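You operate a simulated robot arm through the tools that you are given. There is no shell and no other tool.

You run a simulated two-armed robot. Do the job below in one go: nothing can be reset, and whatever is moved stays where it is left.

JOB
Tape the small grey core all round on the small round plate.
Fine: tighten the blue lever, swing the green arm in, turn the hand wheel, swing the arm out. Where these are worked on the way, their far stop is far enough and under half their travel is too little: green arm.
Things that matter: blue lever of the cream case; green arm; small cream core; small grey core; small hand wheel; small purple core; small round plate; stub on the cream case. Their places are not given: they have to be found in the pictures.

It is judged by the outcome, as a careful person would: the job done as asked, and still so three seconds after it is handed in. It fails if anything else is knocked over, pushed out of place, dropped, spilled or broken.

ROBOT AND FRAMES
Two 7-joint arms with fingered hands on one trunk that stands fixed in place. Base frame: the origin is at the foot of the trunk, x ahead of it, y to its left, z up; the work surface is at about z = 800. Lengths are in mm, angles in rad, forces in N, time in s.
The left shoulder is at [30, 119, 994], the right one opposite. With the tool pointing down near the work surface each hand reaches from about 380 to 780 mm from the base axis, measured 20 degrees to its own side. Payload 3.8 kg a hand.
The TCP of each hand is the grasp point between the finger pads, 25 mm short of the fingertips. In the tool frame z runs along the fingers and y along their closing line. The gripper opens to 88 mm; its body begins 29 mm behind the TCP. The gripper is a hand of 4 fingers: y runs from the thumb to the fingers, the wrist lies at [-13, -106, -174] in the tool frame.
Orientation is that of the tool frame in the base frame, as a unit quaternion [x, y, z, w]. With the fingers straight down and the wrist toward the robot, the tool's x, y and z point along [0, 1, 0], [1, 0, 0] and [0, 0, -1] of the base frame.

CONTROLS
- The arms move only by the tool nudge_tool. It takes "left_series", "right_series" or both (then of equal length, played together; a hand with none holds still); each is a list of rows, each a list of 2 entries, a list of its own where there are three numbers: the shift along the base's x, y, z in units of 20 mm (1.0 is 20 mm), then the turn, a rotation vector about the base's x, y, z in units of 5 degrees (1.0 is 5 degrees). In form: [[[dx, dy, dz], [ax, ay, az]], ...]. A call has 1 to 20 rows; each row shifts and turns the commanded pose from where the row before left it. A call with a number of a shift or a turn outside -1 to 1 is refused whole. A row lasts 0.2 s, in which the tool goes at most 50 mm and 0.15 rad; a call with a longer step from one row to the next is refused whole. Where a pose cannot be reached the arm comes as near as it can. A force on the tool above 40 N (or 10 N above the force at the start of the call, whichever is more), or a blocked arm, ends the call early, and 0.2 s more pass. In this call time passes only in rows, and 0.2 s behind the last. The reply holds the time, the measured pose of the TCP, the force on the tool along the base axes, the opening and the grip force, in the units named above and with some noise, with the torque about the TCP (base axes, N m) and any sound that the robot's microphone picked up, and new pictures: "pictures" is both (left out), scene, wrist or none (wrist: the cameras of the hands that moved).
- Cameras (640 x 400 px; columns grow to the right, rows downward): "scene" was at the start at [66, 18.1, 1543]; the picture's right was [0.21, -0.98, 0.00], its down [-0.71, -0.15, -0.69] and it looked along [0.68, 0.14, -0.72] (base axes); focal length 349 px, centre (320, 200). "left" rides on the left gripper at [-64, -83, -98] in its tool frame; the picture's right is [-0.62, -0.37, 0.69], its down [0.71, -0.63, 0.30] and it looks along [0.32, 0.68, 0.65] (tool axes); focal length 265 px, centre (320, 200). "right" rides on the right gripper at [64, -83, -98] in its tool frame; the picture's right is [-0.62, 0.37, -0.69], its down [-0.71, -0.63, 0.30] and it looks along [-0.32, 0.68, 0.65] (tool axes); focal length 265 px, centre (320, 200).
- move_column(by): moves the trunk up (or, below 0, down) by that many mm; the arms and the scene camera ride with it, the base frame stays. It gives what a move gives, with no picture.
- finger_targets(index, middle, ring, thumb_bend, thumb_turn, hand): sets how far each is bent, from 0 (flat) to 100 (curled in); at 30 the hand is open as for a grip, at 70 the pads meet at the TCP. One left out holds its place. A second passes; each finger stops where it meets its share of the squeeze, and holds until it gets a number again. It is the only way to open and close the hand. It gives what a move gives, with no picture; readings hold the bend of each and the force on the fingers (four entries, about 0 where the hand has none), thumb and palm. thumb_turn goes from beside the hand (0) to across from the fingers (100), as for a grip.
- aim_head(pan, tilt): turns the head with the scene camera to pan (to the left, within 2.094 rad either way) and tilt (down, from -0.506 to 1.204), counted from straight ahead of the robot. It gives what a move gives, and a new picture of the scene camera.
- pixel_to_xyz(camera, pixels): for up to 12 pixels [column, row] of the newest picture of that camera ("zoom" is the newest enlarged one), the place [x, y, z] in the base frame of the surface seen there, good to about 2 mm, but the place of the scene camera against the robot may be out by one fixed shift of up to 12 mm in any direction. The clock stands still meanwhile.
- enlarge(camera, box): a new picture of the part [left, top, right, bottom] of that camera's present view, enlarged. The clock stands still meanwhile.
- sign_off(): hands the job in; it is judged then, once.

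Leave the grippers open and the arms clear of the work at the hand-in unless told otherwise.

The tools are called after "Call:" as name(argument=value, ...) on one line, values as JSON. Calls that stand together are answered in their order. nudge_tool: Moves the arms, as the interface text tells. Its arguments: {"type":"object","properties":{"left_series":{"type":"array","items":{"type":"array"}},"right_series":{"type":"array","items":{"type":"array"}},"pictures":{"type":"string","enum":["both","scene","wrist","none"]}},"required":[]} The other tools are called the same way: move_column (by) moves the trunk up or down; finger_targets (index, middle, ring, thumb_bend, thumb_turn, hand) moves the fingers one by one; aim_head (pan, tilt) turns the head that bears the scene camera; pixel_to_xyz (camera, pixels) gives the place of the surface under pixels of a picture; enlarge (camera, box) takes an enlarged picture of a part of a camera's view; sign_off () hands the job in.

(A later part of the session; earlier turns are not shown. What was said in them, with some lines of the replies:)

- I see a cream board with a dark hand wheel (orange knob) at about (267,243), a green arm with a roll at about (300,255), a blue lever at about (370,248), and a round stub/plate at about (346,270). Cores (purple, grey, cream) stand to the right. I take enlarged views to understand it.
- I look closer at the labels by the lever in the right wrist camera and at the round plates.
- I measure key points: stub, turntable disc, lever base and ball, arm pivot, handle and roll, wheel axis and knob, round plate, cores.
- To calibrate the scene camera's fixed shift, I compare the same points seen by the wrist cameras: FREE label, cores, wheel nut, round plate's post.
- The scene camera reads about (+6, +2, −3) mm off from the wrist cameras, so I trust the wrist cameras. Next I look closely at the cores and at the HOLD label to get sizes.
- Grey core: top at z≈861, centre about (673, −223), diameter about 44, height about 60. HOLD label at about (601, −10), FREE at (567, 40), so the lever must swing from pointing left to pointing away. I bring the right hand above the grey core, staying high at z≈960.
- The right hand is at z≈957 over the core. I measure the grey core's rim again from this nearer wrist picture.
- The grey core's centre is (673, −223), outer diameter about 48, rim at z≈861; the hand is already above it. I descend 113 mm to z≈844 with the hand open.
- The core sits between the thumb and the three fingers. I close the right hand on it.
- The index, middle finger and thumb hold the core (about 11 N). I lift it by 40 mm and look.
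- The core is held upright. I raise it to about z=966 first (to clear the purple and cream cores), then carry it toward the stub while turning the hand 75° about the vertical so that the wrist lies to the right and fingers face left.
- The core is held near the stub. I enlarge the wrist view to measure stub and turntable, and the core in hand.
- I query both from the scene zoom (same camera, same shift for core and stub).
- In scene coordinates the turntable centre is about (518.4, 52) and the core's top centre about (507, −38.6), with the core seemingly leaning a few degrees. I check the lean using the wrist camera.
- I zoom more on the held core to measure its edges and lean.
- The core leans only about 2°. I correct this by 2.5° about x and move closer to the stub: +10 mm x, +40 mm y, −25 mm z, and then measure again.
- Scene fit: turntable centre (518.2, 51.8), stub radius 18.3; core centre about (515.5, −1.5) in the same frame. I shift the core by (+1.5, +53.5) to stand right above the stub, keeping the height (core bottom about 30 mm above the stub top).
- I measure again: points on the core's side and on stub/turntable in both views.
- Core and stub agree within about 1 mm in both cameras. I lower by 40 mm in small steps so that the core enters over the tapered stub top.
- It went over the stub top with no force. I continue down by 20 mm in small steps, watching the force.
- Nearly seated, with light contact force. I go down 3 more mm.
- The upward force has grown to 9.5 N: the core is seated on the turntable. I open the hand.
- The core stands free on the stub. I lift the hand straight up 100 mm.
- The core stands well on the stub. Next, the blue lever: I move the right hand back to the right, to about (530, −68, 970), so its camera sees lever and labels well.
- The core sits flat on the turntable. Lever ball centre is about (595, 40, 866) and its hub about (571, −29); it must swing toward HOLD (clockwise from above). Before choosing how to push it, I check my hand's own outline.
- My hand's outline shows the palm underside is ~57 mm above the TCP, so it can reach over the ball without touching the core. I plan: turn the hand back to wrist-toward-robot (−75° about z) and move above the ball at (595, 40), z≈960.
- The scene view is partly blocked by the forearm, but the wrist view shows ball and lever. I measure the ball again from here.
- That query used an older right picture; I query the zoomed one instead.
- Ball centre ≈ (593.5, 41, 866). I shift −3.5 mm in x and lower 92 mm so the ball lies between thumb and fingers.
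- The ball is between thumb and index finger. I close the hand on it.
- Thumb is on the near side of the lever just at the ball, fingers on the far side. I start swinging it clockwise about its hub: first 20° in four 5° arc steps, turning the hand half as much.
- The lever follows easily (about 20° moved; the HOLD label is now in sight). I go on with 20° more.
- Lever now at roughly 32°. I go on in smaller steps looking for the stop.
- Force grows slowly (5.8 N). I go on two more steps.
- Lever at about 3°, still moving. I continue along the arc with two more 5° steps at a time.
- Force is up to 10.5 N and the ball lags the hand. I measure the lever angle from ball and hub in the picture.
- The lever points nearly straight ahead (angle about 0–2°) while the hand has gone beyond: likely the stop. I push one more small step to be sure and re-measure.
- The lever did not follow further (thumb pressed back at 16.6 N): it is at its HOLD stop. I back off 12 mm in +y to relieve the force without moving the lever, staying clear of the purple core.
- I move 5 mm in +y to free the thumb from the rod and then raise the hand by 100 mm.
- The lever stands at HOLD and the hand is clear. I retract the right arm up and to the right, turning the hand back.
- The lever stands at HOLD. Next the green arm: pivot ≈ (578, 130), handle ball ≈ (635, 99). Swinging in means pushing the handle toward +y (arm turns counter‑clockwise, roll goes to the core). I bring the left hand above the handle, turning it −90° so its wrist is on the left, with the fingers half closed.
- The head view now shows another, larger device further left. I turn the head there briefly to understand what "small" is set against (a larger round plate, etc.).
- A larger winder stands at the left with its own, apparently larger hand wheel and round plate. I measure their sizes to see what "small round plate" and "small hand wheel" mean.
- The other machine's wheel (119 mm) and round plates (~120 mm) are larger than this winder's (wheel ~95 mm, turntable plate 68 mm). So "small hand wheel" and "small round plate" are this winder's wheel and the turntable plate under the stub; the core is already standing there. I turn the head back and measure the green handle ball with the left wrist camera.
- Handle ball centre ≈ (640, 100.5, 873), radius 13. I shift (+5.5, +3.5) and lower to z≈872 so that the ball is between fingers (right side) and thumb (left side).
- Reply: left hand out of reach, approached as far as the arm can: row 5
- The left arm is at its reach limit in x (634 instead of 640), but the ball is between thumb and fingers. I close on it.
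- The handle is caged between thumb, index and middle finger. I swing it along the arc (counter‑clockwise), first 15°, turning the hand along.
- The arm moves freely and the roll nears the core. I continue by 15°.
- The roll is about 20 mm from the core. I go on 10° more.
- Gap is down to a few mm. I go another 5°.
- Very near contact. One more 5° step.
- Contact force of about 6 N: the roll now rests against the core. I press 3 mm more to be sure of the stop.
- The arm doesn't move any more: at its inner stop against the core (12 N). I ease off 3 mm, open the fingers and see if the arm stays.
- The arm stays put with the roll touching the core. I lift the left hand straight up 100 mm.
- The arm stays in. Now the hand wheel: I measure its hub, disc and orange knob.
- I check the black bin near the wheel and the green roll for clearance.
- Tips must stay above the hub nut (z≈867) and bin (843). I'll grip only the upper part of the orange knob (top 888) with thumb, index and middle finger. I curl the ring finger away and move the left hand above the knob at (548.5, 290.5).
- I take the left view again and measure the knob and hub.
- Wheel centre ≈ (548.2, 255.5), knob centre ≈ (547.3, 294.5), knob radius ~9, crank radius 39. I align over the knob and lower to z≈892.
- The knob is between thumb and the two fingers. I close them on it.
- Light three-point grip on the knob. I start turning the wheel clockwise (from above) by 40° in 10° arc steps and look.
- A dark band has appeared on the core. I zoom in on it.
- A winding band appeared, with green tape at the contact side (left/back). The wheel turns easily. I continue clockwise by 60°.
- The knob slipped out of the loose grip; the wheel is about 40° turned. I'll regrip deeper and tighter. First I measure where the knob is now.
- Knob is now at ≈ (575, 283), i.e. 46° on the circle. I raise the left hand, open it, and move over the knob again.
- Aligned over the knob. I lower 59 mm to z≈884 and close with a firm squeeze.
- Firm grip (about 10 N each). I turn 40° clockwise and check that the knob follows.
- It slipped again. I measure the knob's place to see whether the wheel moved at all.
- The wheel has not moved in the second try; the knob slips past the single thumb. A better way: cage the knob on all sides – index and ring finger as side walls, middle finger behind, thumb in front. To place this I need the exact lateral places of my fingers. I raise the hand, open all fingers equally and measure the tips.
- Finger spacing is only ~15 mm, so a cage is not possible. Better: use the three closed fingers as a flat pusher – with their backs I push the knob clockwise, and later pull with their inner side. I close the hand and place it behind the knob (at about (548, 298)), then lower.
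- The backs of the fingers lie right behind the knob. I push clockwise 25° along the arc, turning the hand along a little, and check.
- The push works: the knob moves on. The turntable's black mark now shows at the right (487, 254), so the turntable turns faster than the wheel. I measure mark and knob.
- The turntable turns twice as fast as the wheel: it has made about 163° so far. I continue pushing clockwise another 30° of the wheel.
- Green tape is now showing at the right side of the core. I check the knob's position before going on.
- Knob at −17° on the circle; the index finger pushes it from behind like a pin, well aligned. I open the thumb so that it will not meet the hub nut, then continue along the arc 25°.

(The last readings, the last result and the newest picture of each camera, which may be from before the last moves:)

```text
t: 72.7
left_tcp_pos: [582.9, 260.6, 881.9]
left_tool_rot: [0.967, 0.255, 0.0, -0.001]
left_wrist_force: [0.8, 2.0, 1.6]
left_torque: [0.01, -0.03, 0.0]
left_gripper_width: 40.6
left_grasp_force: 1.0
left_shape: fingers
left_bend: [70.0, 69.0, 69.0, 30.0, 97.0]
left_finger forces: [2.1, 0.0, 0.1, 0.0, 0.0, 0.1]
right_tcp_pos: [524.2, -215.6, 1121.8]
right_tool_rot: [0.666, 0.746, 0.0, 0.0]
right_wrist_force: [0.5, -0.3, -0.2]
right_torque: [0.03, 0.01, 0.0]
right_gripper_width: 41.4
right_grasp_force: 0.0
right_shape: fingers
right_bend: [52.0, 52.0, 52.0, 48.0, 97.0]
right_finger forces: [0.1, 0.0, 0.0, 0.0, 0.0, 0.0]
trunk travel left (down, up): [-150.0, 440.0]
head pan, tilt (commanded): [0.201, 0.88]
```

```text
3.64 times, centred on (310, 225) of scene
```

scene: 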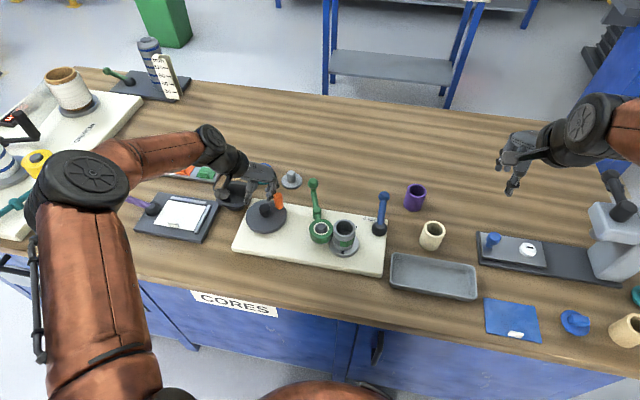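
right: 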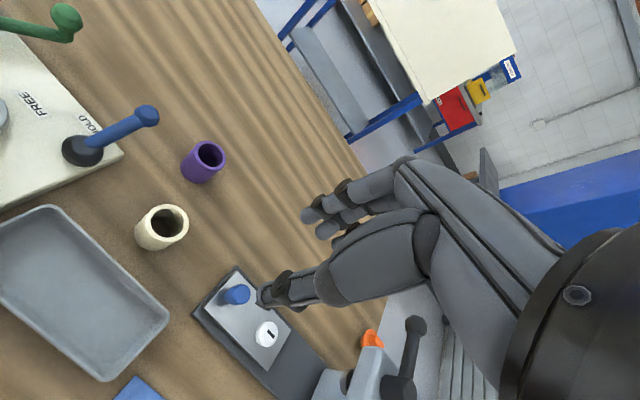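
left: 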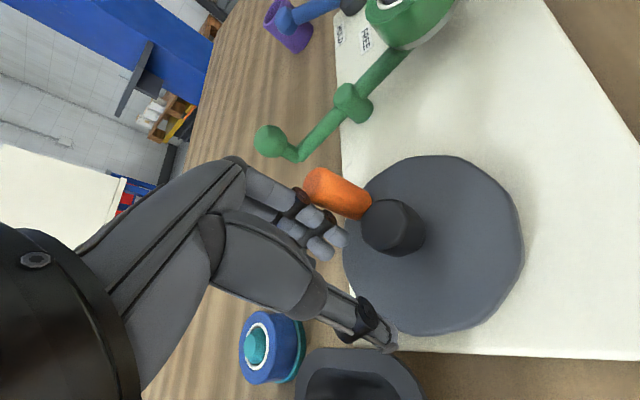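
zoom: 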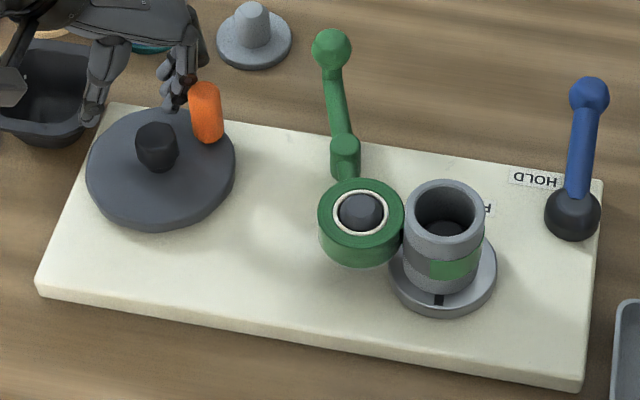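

Green tape now covers half of the visible front; the turntable has made about 270°. I continue pushing along the arc.

Call:
nudge_tool(left_series=[[[-0.065, -0.17, 0], [0, 0, 0]], [[-0.085, -0.16, 0], [0, 0, 0]], [[-0.095, -0.15, 0], [0, 0, 0]], [[-0.11, -0.145, 0], [0, 0, 0]], [[-0.12, -0.13, 0], [0, 0, 0]]], pictures="both")

Call:
enlarge(camera="scene", box=[230, 170, 390, 280])

```text
t: 73.9
left_tcp_pos: [572.6, 245.0, 881.2]
left_tool_rot: [0.967, 0.255, 0.0, 0.0]
left_wrist_force: [0.3, 2.1, 0.5]
left_torque: [-0.05, 0.01, 0.03]
left_gripper_width: 41.2
left_grasp_force: 1.4
left_shape: fingers
left_bend: [70.0, 69.0, 69.0, 30.0, 97.0]
left_finger forces: [2.1, 0.0, 0.0, 0.0, 0.1, 0.0]
right_tcp_pos: [523.8, -216.3, 1120.7]
right_tool_rot: [0.666, 0.746, 0.0, -0.001]
right_wrist_force: [-0.9, 0.1, 0.3]
right_torque: [0.0, -0.01, -0.01]
right_gripper_width: 41.5
right_grasp_force: 0.0
right_shape: fingers
right_bend: [52.0, 52.0, 52.0, 48.0, 97.0]
right_finger forces: [0.0, 0.1, 0.1, 0.0, 0.1, 0.0]
trunk travel left (down, up): [-150.0, 440.0]
head pan, tilt (commanded): [0.201, 0.88]
```

scene: 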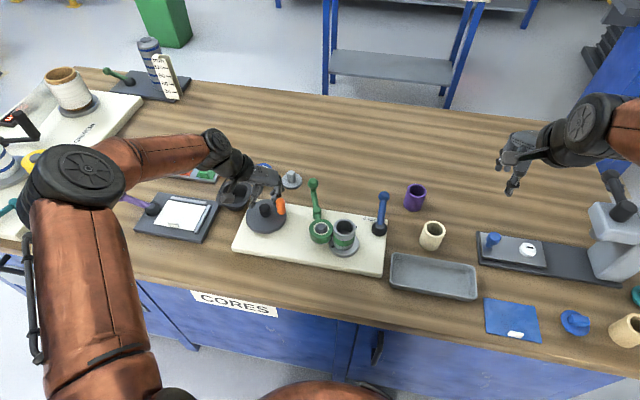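
left: 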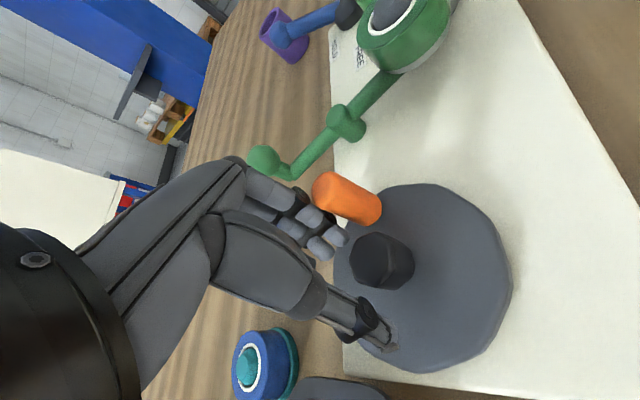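

```text
3.64 times, centred on (310, 225) of scene
```

zoom: 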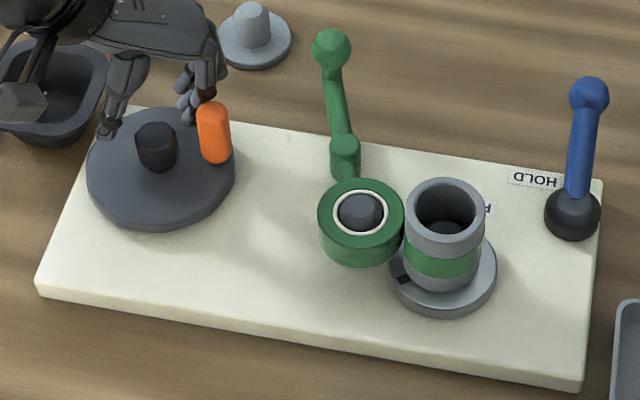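

Green covers the whole visible front; the turntable is at about 326°. I continue 30° of wheel (60° of core) to complete the round with overlap.

Call:
nudge_tool(left_series=[[[-0.13, -0.125, 0], [0, 0, 0]], [[-0.14, -0.11, 0], [0, 0, 0]], [[-0.155, -0.095, 0], [0, 0, 0]], [[-0.155, -0.085, 0], [0, 0, 0]], [[-0.165, -0.07, 0], [0, 0, 0]], [[-0.175, -0.055, 0], [0, 0, 0]]], pictures="both")

Call:
enlarge(camera="scene", box=[230, 170, 390, 280])

```text
t: 75.3
left_tcp_pos: [553.5, 235.4, 882.3]
left_tool_rot: [0.967, 0.255, 0.0, 0.0]
left_wrist_force: [1.2, 1.7, -0.3]
left_torque: [0.03, -0.05, 0.04]
left_gripper_width: 42.1
left_grasp_force: 0.9
left_shape: fingers
left_bend: [69.0, 69.0, 69.0, 30.0, 97.0]
left_finger forces: [2.2, 0.0, 0.0, 0.0, 0.0, 0.1]
right_tcp_pos: [525.1, -216.9, 1120.2]
right_tool_rot: [0.666, 0.746, 0.0, 0.0]
right_wrist_force: [0.4, -0.2, -0.7]
right_torque: [-0.01, -0.02, 0.0]
right_gripper_width: 41.2
right_grasp_force: 0.1
right_shape: fingers
right_bend: [52.0, 52.0, 52.0, 48.0, 97.0]
right_finger forces: [0.1, 0.0, 0.1, 0.0, 0.0, 0.0]
trunk travel left (down, up): [-150.0, 440.0]
head pan, tilt (commanded): [0.201, 0.88]
```

scene: 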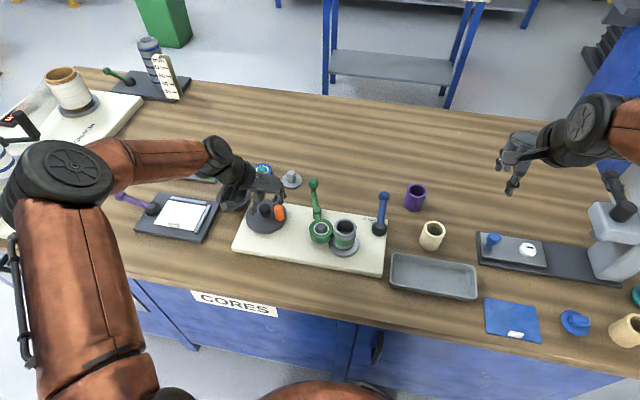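
left: 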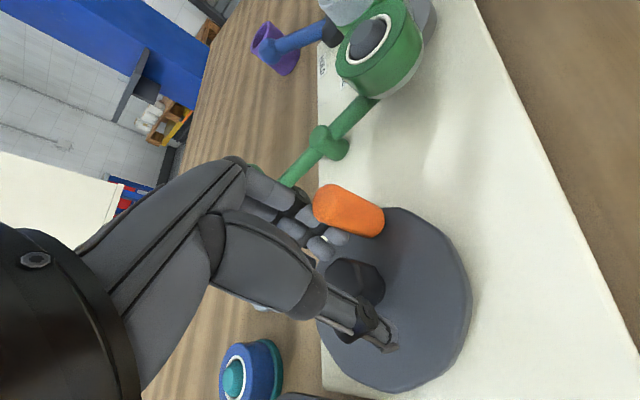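

```text
3.64 times, centred on (310, 225) of scene
```

zoom: 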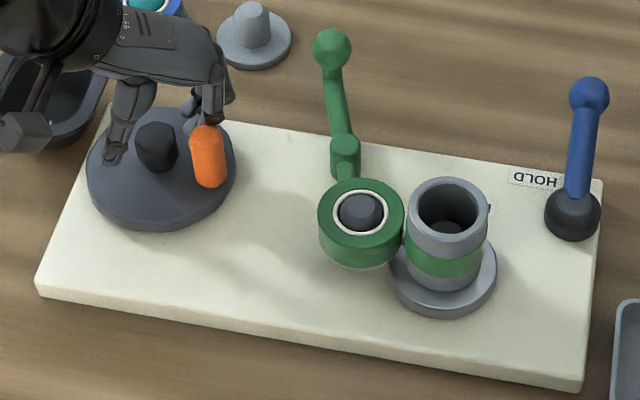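

The core is at about 372°. For a sure overlap I push 25° further (50° of core).

Call:
nudge_tool(left_series=[[[-0.175, -0.04, 0], [0, 0, 0]], [[-0.175, -0.025, 0], [0, 0, 0]], [[-0.18, -0.01, 0], [0, 0, 0]], [[-0.18, 0.005, 0], [0, 0, 0]], [[-0.18, 0.025, 0], [0, 0, 0]]], pictures="both")

Call:
enlarge(camera="scene", box=[230, 170, 390, 280])

Call:
enlarge(camera="left", box=[240, 0, 480, 160])

```text
t: 76.5
left_tcp_pos: [536.2, 234.6, 880.8]
left_tool_rot: [0.967, 0.254, 0.001, 0.0]
left_wrist_force: [2.5, -0.2, 1.0]
left_torque: [-0.07, -0.05, 0.02]
left_gripper_width: 44.0
left_grasp_force: 1.2
left_shape: fingers
left_bend: [67.0, 69.0, 69.0, 30.0, 97.0]
left_finger forces: [2.3, 0.0, 0.0, 0.1, 0.0, 0.0]
right_tcp_pos: [523.2, -215.3, 1121.1]
right_tool_rot: [0.666, 0.746, -0.001, 0.0]
right_wrist_force: [0.2, -0.4, -0.8]
right_torque: [-0.02, 0.0, -0.01]
right_gripper_width: 41.7
right_grasp_force: 0.0
right_shape: fingers
right_bend: [52.0, 52.0, 52.0, 48.0, 97.0]
right_finger forces: [0.1, 0.0, 0.1, 0.1, 0.0, 0.0]
trunk travel left (down, up): [-150.0, 440.0]
head pan, tilt (commanded): [0.201, 0.88]
```

scene: 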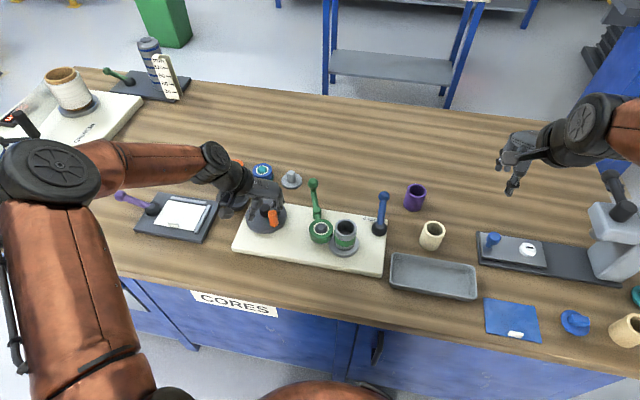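
left: 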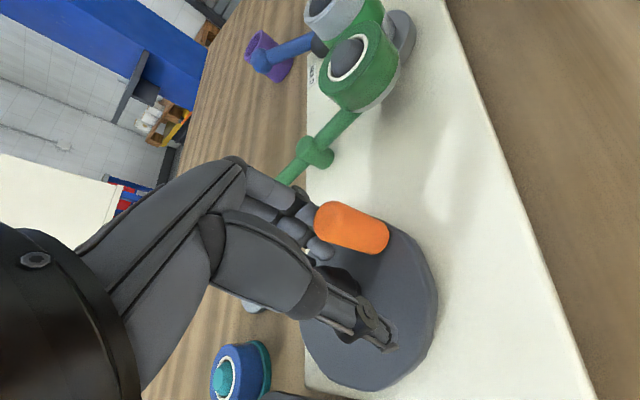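

```text
3.64 times, centred on (310, 225) of scene
```

zoom: 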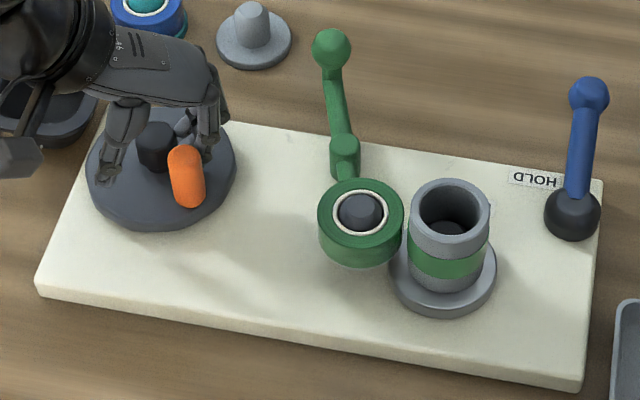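

```text
2.50 times, centred on (360, 80) of left
```

zoom: 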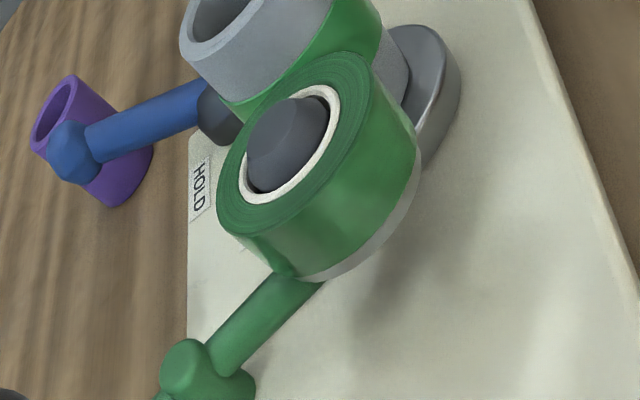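

I measure the knob's angle to know the total turn.

Call:
pixel_to_xyz(camera="left", pixels=[[350, 230], [365, 237], [378, 240], [335, 215], [355, 215], [345, 245], [325, 215], [372, 225]])

```text
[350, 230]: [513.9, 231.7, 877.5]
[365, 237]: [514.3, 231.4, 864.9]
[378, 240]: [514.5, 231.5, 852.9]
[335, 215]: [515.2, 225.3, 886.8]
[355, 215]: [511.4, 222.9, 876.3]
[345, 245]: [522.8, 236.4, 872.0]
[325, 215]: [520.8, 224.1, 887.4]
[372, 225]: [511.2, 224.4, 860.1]
```

Knob at −131°, so the wheel made about 223° and the core about 445°: fully taped with overlap. Now I raise the left hand from the wheel and then go for the green arm's handle.

Call:
nudge_tool(left_series=[[[0, 0, 0.5], [0, 0, 0]], [[0, 0, 0.9], [0, 0, 0]], [[0, 0, 1], [0, 0, 0]], [[0, 0, 1], [0, 0, 0]], [[0, 0, 1], [0, 0, 0]]], pictures="none")

Call:
finger_targets(hand="left", index=69, middle=69, ring=69, thumb_bend=66)

Call:
enlarge(camera="scene", box=[230, 170, 390, 280])

```text
t: 77.7
left_tcp_pos: [535.0, 235.0, 970.5]
left_tool_rot: [0.967, 0.255, 0.0, -0.001]
left_wrist_force: [-0.1, -0.3, 0.8]
left_torque: [0.01, 0.03, 0.01]
left_gripper_width: 42.4
left_grasp_force: 0.1
left_shape: fingers
left_bend: [69.0, 69.0, 69.0, 30.0, 97.0]
left_finger forces: [0.0, 0.0, 0.0, 0.0, 0.0, 0.1]
right_tcp_pos: [524.1, -215.5, 1121.1]
right_tool_rot: [0.666, 0.746, 0.0, 0.0]
right_wrist_force: [0.2, -0.6, -1.4]
right_torque: [-0.02, -0.03, 0.03]
right_gripper_width: 41.5
right_grasp_force: 0.1
right_shape: fingers
right_bend: [52.0, 52.0, 52.0, 48.0, 97.0]
right_finger forces: [0.0, 0.1, 0.0, 0.0, 0.0, 0.0]
trunk travel left (down, up): [-150.0, 440.0]
head pan, tilt (commanded): [0.201, 0.88]
```

```text
t: 78.7
left_tcp_pos: [534.4, 235.3, 969.8]
left_tool_rot: [0.967, 0.255, 0.0, -0.001]
left_wrist_force: [0.4, -0.4, 0.4]
left_torque: [-0.01, 0.01, -0.02]
left_gripper_width: 4.2
left_grasp_force: 0.0
left_shape: fingers
left_bend: [69.0, 69.0, 69.0, 66.0, 97.0]
left_finger forces: [0.1, 0.1, 0.0, 0.0, 0.0, 0.0]
right_tcp_pos: [523.2, -216.3, 1121.7]
right_tool_rot: [0.666, 0.746, 0.0, 0.0]
right_wrist_force: [-0.1, -0.7, 0.2]
right_torque: [-0.01, 0.07, 0.01]
right_gripper_width: 41.3
right_grasp_force: 0.0
right_shape: fingers
right_bend: [52.0, 52.0, 52.0, 48.0, 97.0]
right_finger forces: [0.1, 0.1, 0.1, 0.0, 0.0, 0.1]
trunk travel left (down, up): [-150.0, 440.0]
head pan, tilt (commanded): [0.201, 0.88]
```

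```text
3.64 times, centred on (310, 225) of scene
```

zoom: 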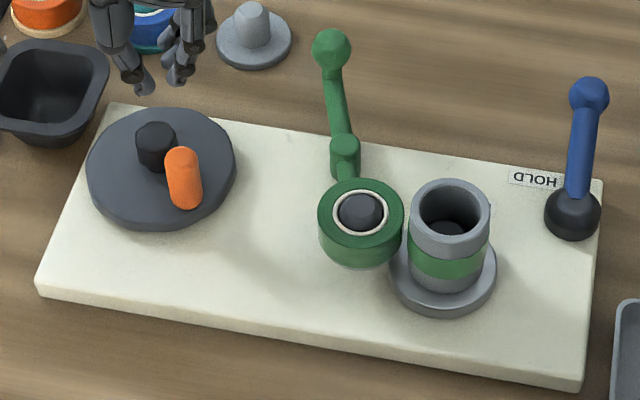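

Call:
pixel_to_xyz(camera="zoom", pixels=[[332, 48], [318, 48], [345, 48], [332, 35], [332, 62], [343, 145], [338, 100], [360, 205], [254, 20], [184, 155], [448, 255], [485, 248]])

```text
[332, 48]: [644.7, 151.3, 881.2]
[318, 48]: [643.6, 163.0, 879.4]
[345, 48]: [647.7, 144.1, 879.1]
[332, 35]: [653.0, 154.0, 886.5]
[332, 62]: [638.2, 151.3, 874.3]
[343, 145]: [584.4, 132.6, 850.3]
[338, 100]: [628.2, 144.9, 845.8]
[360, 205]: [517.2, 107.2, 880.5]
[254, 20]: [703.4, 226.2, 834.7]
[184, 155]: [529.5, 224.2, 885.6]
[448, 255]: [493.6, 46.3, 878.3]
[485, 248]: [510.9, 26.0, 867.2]
```

Handle ball now at ≈ (646, 151). I place the closed left hand on its left (+y) side, at (625, 179), and lower to z≈878, to push it back with the backs of the fingers.

Call:
nudge_tool(left_series=[[[0.755, -0.472, 0], [0, 0, 0]], [[0.755, -0.472, 0], [0, 0, 0]], [[0.755, -0.472, 0], [0, 0, 0]], [[0.755, -0.472, 0], [0, 0, 0]], [[0.755, -0.472, 0], [0, 0, 0]], [[0.755, -0.472, 0], [0, 0, 0]], [[0, 0, -0.9], [0, 0, 0]], [[0, 0, -0.9], [0, 0, 0]], [[0, 0, -0.9], [0, 0, 0]], [[0, 0, -0.9], [0, 0, 0]], [[0, 0, -0.9], [0, 0, 0]]], pictures="both")

Call:
enlarge(camera="left", box=[200, 140, 520, 360])

Call:
enlarge(camera="scene", box=[260, 150, 390, 270])

```text
t: 81.1
left_tcp_pos: [628.1, 177.5, 881.3]
left_tool_rot: [0.967, 0.255, 0.0, 0.0]
left_wrist_force: [-0.1, 0.5, -0.1]
left_torque: [-0.01, 0.03, 0.02]
left_gripper_width: 4.3
left_grasp_force: 0.5
left_shape: fingers
left_bend: [69.0, 70.0, 69.0, 66.0, 97.0]
left_finger forces: [0.0, 0.8, 0.0, 0.0, 0.1, 0.0]
right_tcp_pos: [524.5, -216.0, 1120.6]
right_tool_rot: [0.666, 0.746, 0.0, 0.0]
right_wrist_force: [0.6, 0.2, -0.2]
right_torque: [0.0, 0.02, 0.01]
right_gripper_width: 41.3
right_grasp_force: 0.0
right_shape: fingers
right_bend: [52.0, 52.0, 52.0, 48.0, 97.0]
right_finger forces: [0.0, 0.1, 0.1, 0.0, 0.1, 0.0]
trunk travel left (down, up): [-150.0, 440.0]
head pan, tilt (commanded): [0.201, 0.88]
```

scene: 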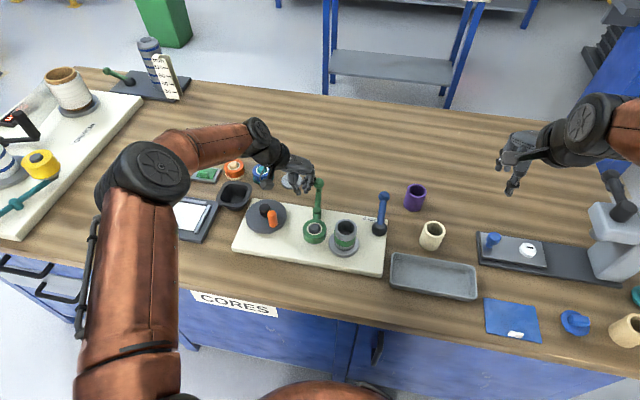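
left: 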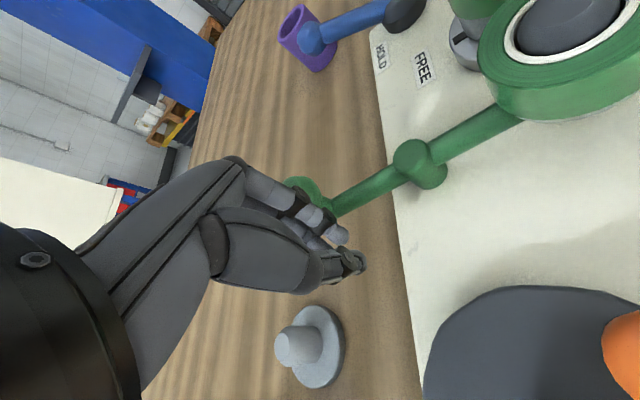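

```text
1.82 times, centred on (360, 250) of left
```

zoom: 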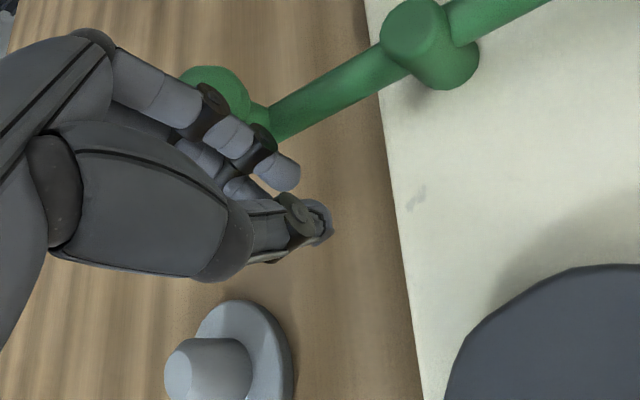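

```text
3.33 times, centred on (325, 210) of scene
```

zoom: 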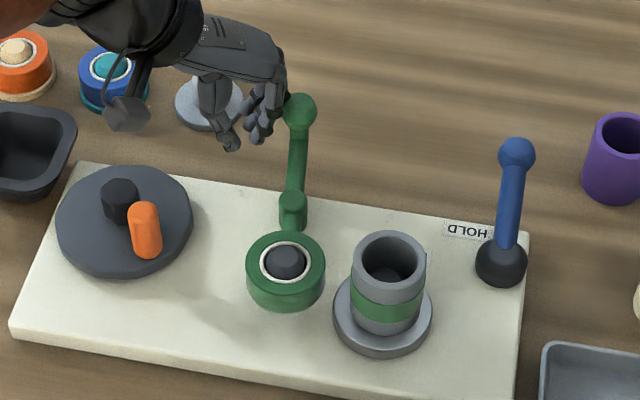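

Lowering the hand already swung the arm out a little; the roll has come free from the core and no tape trails. I push on along the arc: 20°.

Call:
nudge_tool(left_series=[[[0.12, -0.23, 0], [0, 0, -0.5]], [[0.1, -0.25, 0], [0, 0, -0.5]], [[0.08, -0.26, 0], [0, 0, -0.5]], [[0.05, -0.27, 0], [0, 0, -0.5]]], pictures="both")

Call:
enlarge(camera="scene", box=[260, 150, 390, 270])

```text
t: 82.1
left_tcp_pos: [634.6, 158.7, 881.2]
left_tool_rot: [0.986, 0.169, 0.0, -0.001]
left_wrist_force: [-0.3, 0.5, -0.7]
left_torque: [0.01, 0.02, 0.0]
left_gripper_width: 3.9
left_grasp_force: 0.0
left_shape: fingers
left_bend: [69.0, 69.0, 69.0, 66.0, 97.0]
left_finger forces: [0.0, 0.0, 0.1, 0.1, 0.0, 0.0]
right_tcp_pos: [523.7, -215.4, 1121.2]
right_tool_rot: [0.666, 0.746, 0.0, 0.0]
right_wrist_force: [0.3, 0.3, -0.2]
right_torque: [0.01, -0.02, -0.02]
right_gripper_width: 41.5
right_grasp_force: 0.1
right_shape: fingers
right_bend: [52.0, 52.0, 52.0, 48.0, 97.0]
right_finger forces: [0.0, 0.0, 0.0, 0.0, 0.0, 0.1]
trunk travel left (down, up): [-150.0, 440.0]
head pan, tilt (commanded): [0.201, 0.88]
```

scene: 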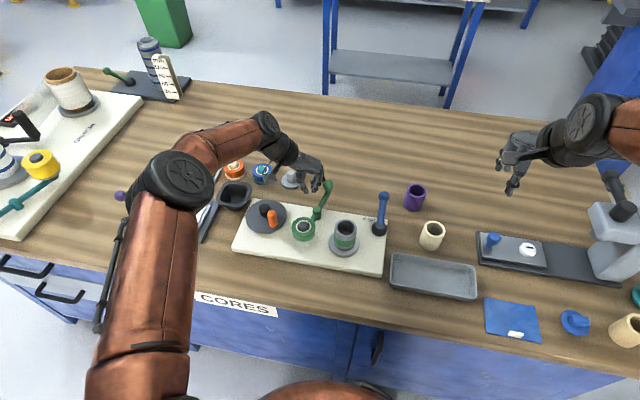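
left: 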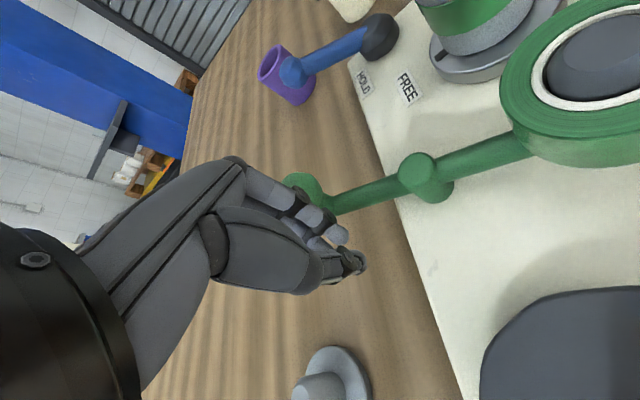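

```text
3.33 times, centred on (325, 210) of scene
```

zoom: 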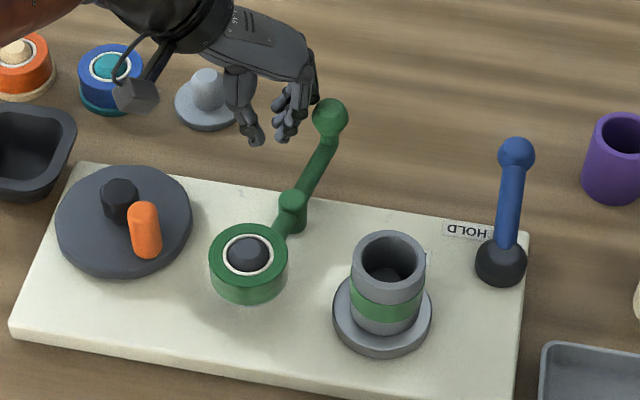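

The arm swings out easily. I continue another 20°.

Call:
nudge_tool(left_series=[[[0.03, -0.28, 0], [0, 0, -0.4]], [[0.0, -0.28, 0], [0, 0, -0.4]], [[-0.03, -0.28, 0], [0, 0, -0.4]], [[-0.05, -0.28, 0], [0, 0, -0.4]]], pictures="both")

Call:
enlarge(camera="scene", box=[240, 150, 390, 270])

```text
t: 83.1
left_tcp_pos: [634.5, 140.1, 880.7]
left_tool_rot: [0.995, 0.103, 0.002, 0.0]
left_wrist_force: [5.5, 6.8, 3.9]
left_torque: [-0.1, -0.08, 0.26]
left_gripper_width: 3.9
left_grasp_force: 4.3
left_shape: fingers
left_bend: [69.0, 70.0, 69.0, 66.0, 97.0]
left_finger forces: [0.0, 9.0, 0.1, 0.1, 0.0, 0.0]
right_tcp_pos: [524.1, -214.2, 1120.5]
right_tool_rot: [0.666, 0.746, 0.0, 0.0]
right_wrist_force: [0.4, -0.4, 0.4]
right_torque: [-0.01, 0.0, -0.02]
right_gripper_width: 41.1
right_grasp_force: 0.0
right_shape: fingers
right_bend: [52.0, 52.0, 52.0, 48.0, 97.0]
right_finger forces: [0.1, 0.0, 0.0, 0.1, 0.0, 0.0]
trunk travel left (down, up): [-150.0, 440.0]
head pan, tilt (commanded): [0.201, 0.88]
```

scene: 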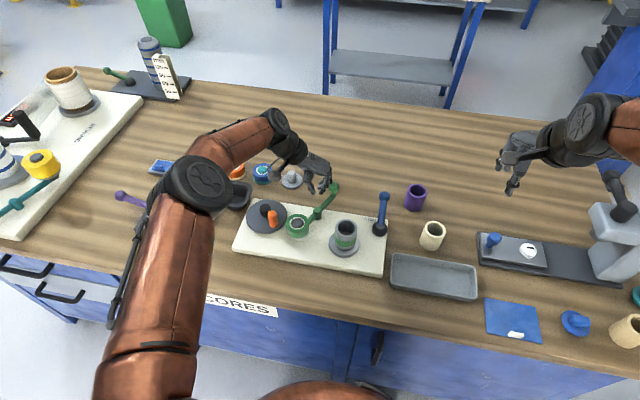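
left: 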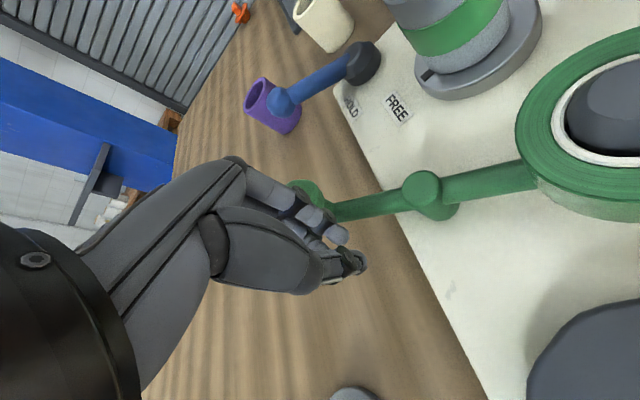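

```text
3.33 times, centred on (315, 210) of scene
```

zoom: 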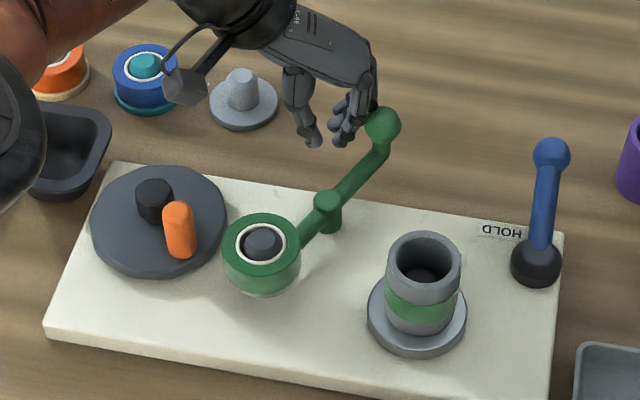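

Resistance of about 9 N: the arm is back at its outer stop. I verify the handle's position.

Call:
pixel_to_xyz(camera="zoom", pixels=[[383, 125], [383, 112], [328, 200], [262, 240], [420, 305], [395, 300], [450, 300]])

Call:
enlarge(camera="left", box=[380, 0, 580, 120])

```text
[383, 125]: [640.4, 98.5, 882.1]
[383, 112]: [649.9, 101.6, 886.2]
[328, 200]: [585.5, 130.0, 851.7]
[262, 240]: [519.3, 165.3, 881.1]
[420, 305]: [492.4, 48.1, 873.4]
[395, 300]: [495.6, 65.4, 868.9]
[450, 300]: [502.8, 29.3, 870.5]
```

```text
3.20 times, centred on (480, 60) of left
```

zoom: 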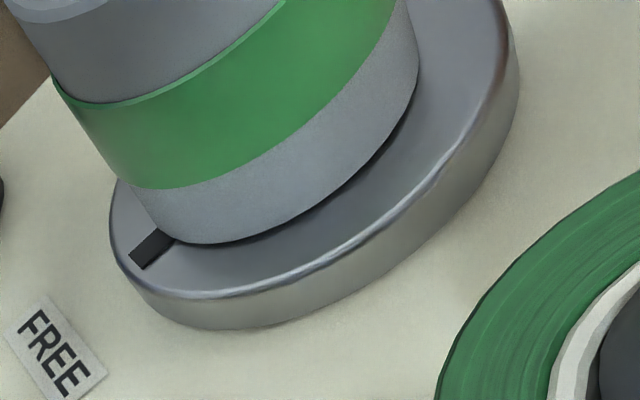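

The arm's handle is back at its starting place (outer stop) and green tape is seen all along the core's left side too. I back the left hand off, raise it, and open it.

Call:
nudge_tool(left_series=[[[-0.1, 0.5, 0], [0, 0, 0]], [[0, 0.2, 0.6], [0, 0, 0]], [[0, 0, 1], [0, 0, 0]], [[0, 0, 1], [0, 0, 0]], [[0, 0, 1], [0, 0, 0]], [[0, 0, 1], [0, 0, 0]]], pictures="none")

Call:
finger_targets(hand="left", index=30, middle=30, ring=30, thumb_bend=30)

Call:
enlarge(camera="scene", box=[240, 150, 390, 270])

```text
t: 84.5
left_tcp_pos: [631.3, 149.3, 974.0]
left_tool_rot: [0.995, 0.1, -0.001, 0.0]
left_wrist_force: [-0.2, 0.6, -0.2]
left_torque: [0.0, -0.01, 0.03]
left_gripper_width: 4.0
left_grasp_force: 0.0
left_shape: fingers
left_bend: [69.0, 69.0, 69.0, 66.0, 97.0]
left_finger forces: [0.1, 0.1, 0.0, 0.0, 0.1, 0.0]
right_tcp_pos: [523.8, -216.1, 1120.8]
right_tool_rot: [0.666, 0.746, 0.0, -0.001]
right_wrist_force: [0.2, 0.1, -1.0]
right_torque: [0.0, 0.01, 0.03]
right_gripper_width: 41.4
right_grasp_force: 0.1
right_shape: fingers
right_bend: [52.0, 52.0, 52.0, 48.0, 97.0]
right_finger forces: [0.0, 0.0, 0.0, 0.0, 0.1, 0.0]
trunk travel left (down, up): [-150.0, 440.0]
head pan, tilt (commanded): [0.201, 0.88]
```

```text
t: 85.5
left_tcp_pos: [631.1, 149.8, 974.3]
left_tool_rot: [0.995, 0.1, 0.001, 0.0]
left_wrist_force: [0.4, -0.1, -1.1]
left_torque: [0.02, 0.03, 0.0]
left_gripper_width: 84.6
left_grasp_force: 0.1
left_shape: fingers
left_bend: [30.0, 30.0, 30.0, 30.0, 97.0]
left_finger forces: [0.0, 0.0, 0.1, 0.0, 0.0, 0.0]
right_tcp_pos: [523.1, -215.8, 1120.3]
right_tool_rot: [0.666, 0.746, 0.0, 0.0]
right_wrist_force: [0.1, -0.3, 0.2]
right_torque: [-0.01, -0.03, 0.01]
right_gripper_width: 41.5
right_grasp_force: 0.1
right_shape: fingers
right_bend: [52.0, 52.0, 52.0, 48.0, 97.0]
right_finger forces: [0.1, 0.0, 0.0, 0.0, 0.1, 0.0]
trunk travel left (down, up): [-150.0, 440.0]
head pan, tilt (commanded): [0.201, 0.88]
```

```text
3.33 times, centred on (315, 210) of scene
```

zoom: 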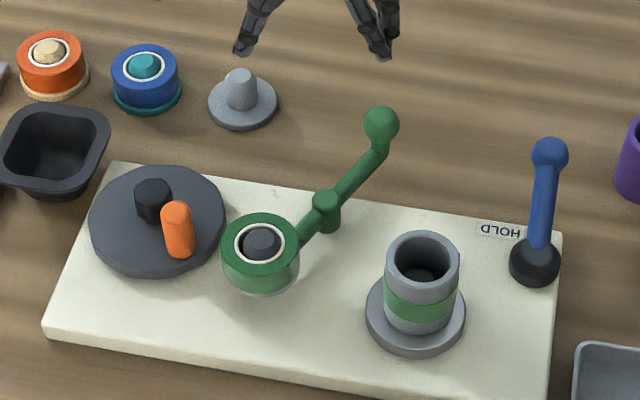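

I compare the grey round plate with its post to the other roll stands.

Call:
enlarge(camera="scene", box=[215, 145, 310, 205])

```text
6.67 times, centred on (262, 175) of scene
```

zoom: 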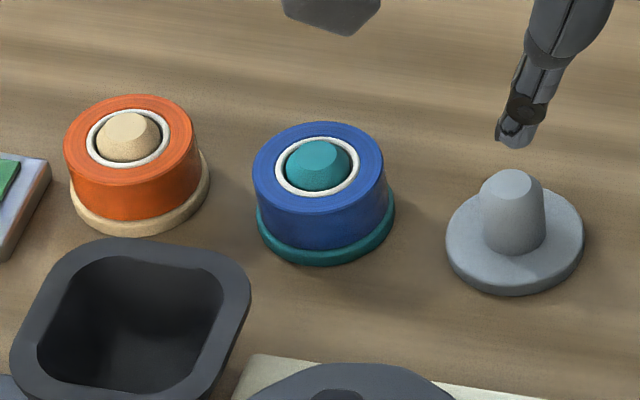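

Call:
pixel_to_xyz(camera="zoom", pixels=[[448, 240], [582, 240], [515, 285], [515, 178], [482, 230], [544, 230], [290, 165], [348, 165], [318, 150], [256, 180], [382, 180], [318, 205]])

Call:
pixel_to_xyz(camera="zoom", pixels=[[260, 235], [392, 225], [325, 260], [100, 135], [157, 135], [130, 120], [515, 195], [495, 185], [535, 185], [515, 245], [278, 165], [358, 165]])

```text
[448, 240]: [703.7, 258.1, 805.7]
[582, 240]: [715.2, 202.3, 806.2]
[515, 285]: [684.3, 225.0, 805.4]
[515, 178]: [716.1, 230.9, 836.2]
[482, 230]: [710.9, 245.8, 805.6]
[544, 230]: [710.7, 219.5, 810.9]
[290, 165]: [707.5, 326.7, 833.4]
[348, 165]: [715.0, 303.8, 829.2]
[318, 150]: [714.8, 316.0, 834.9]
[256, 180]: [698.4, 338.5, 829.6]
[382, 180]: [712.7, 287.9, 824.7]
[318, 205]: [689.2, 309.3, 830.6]
```

```text
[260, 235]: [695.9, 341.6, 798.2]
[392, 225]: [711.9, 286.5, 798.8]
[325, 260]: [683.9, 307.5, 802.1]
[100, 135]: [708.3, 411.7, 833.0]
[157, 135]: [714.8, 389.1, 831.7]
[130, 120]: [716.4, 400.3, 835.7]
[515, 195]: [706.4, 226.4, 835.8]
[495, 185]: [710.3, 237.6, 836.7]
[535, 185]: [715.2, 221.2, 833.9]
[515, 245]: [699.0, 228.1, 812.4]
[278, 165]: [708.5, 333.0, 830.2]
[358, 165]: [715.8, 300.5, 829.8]
```

All three stands (cream, teal, grey) are the same kind of roll stand (Ø57 mm, thin post of about 26 mm), so the grey one is just an empty stand for tape rolls. The job's small round plate is the turntable plate on which the core was taped; the core stays there. I now retract the left arm to its starting area, turning the hand back, and open the right hand.

Call:
nudge_tool(left_series=[[[-0.1, 0.2, 0.6], [0, 0, 0.9]], [[-0.25, 0.325, 0.4], [0, 0, 1]], [[-0.27, 0.325, 0.27], [0, 0, 1]], [[-0.27, 0.325, 0.27], [0, 0, 1]], [[-0.27, 0.325, 0.27], [0, 0, 1]], [[-0.27, 0.325, 0.27], [0, 0, 1]], [[-0.27, 0.325, 0.27], [0, 0, 1]], [[-0.27, 0.325, 0.27], [0, 0, 1]], [[-0.27, 0.325, 0.27], [0, 0, 1]], [[-0.27, 0.325, 0.27], [0, 0, 1]], [[-0.27, 0.325, 0.27], [0, 0, 1]], [[-0.27, 0.325, 0.27], [0, 0, 1]], [[-0.27, 0.325, 0.27], [0, 0, 1]], [[-0.27, 0.325, 0.27], [0, 0, 1]], [[-0.27, 0.325, 0.27], [0, 0, 1]], [[-0.27, 0.325, 0.27], [0, 0, 0.8]]], pictures="both")

Call:
finger_targets(hand="right", index=30, middle=30, ring=30, thumb_bend=30)

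Call:
enlarge(camera="scene", box=[220, 170, 400, 290])

Call:
enlarge(camera="left", box=[400, 60, 640, 260])

```text
t: 88.9
left_tcp_pos: [548.7, 251.7, 1069.7]
left_tool_rot: [0.707, 0.708, 0.0, 0.0]
left_wrist_force: [0.4, -0.1, -0.1]
left_torque: [-0.01, -0.04, -0.02]
left_gripper_width: 84.3
left_grasp_force: 0.0
left_shape: fingers
left_bend: [30.0, 30.0, 30.0, 30.0, 97.0]
left_finger forces: [0.0, 0.0, 0.0, 0.0, 0.1, 0.0]
right_tcp_pos: [524.0, -215.3, 1121.3]
right_tool_rot: [0.666, 0.746, 0.0, 0.001]
right_wrist_force: [0.3, 0.3, -0.8]
right_torque: [0.03, 0.05, 0.0]
right_gripper_width: 41.2
right_grasp_force: 0.0
right_shape: fingers
right_bend: [52.0, 52.0, 52.0, 48.0, 97.0]
right_finger forces: [0.1, 0.1, 0.1, 0.1, 0.1, 0.1]
trunk travel left (down, up): [-150.0, 440.0]
head pan, tilt (commanded): [0.201, 0.88]
```

scene: 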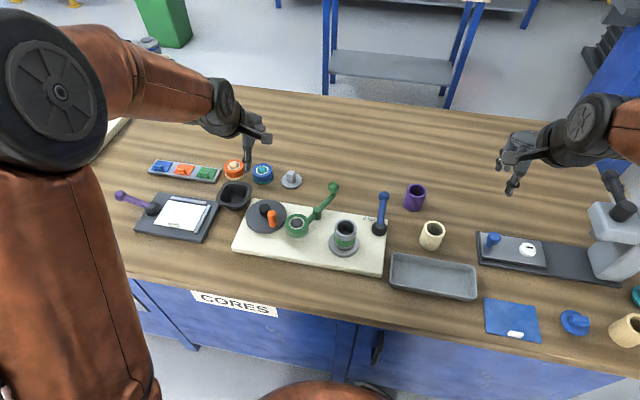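
left: 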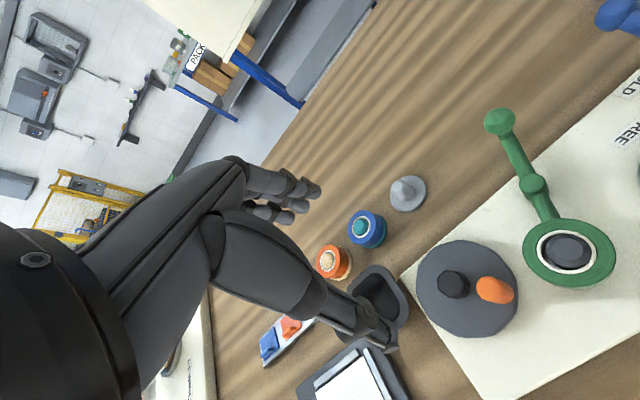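

```text
t: 89.9
left_tcp_pos: [549.1, 252.2, 1068.4]
left_tool_rot: [0.707, 0.707, 0.0, -0.001]
left_wrist_force: [-0.5, 0.1, -0.3]
left_torque: [-0.04, -0.01, -0.01]
left_gripper_width: 84.4
left_grasp_force: 0.0
left_shape: fingers
left_bend: [30.0, 30.0, 30.0, 30.0, 97.0]
left_finger forces: [0.1, 0.0, 0.1, 0.0, 0.1, 0.0]
right_tcp_pos: [523.9, -216.1, 1119.4]
right_tool_rot: [0.666, 0.746, 0.0, 0.0]
right_wrist_force: [-0.4, 0.0, -0.6]
right_torque: [0.01, 0.01, 0.01]
right_gripper_width: 84.2
right_grasp_force: 0.0
right_shape: fingers
right_bend: [30.0, 30.0, 30.0, 30.0, 97.0]
right_finger forces: [0.0, 0.1, 0.1, 0.0, 0.0, 0.1]
trunk travel left (down, up): [-150.0, 440.0]
head pan, tilt (commanded): [0.201, 0.88]
```

```text
3.33 times, centred on (310, 230) of scene
```

zoom: 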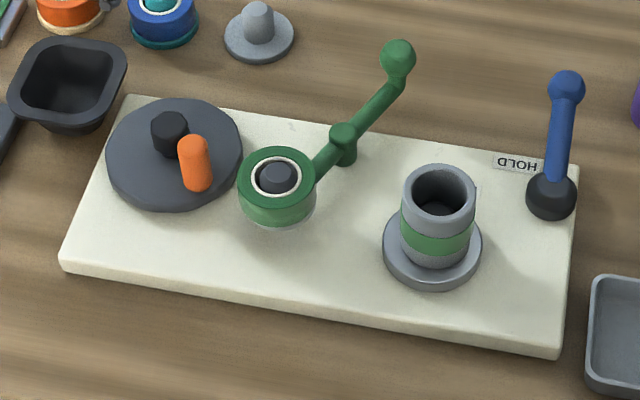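

```text
2.00 times, centred on (520, 160) of left
```

zoom: 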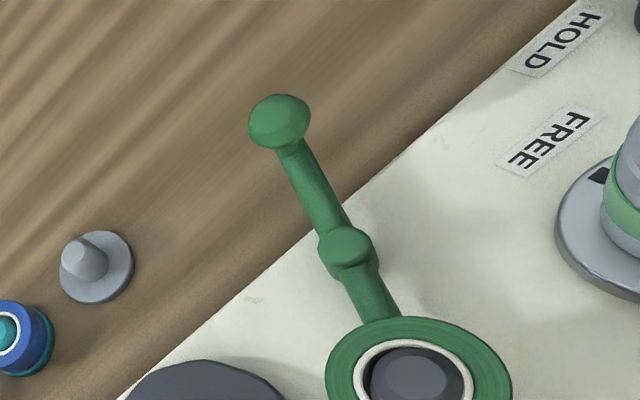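

Final check: the lever is at HOLD, the green arm is at its outer stop, and the grey core stands seated on the small round plate with a green band all round. The turn came to about 445°, and all sides I can see are green. The purple and cream cores and everything else are untouched. Both hands are open, high and clear, so I hand the job in.

Call:
sign_off()

```text
The job is handed in.
```

I taped the small grey core and handed the job in. It stands on the winder's small round plate with a green band around it. I don't have the judge's result.

- **Tape:** the hand wheel turned about 223°. The plate turns twice as fast, so the core made about 445°, a full round with overlap. Every side I could see is green; I could not see the far side directly.
- **Blue lever:** it is at its HOLD stop, and I left it tight.
- **Green arm:** I swung it in until the roll pressed on the core, then back out to its starting stop.
- **Everything else:** the purple and cream cores, the trays and the rolls looked undisturbed. Both hands are open and clear.

**My reading of the job:** I took "the small round plate" to be the turning plate under the stub, so I left the core there. The other candidate was the empty grey plate with a post on the table. I ruled it out because it matches the two tape-roll stands next to it, and your steps don't loosen the lever. If you meant that grey plate as the core's final place, the job is not finished as you wanted.

The wheel took three tries: the first two grips on its knob slipped, so I pushed it round with the fingers instead.
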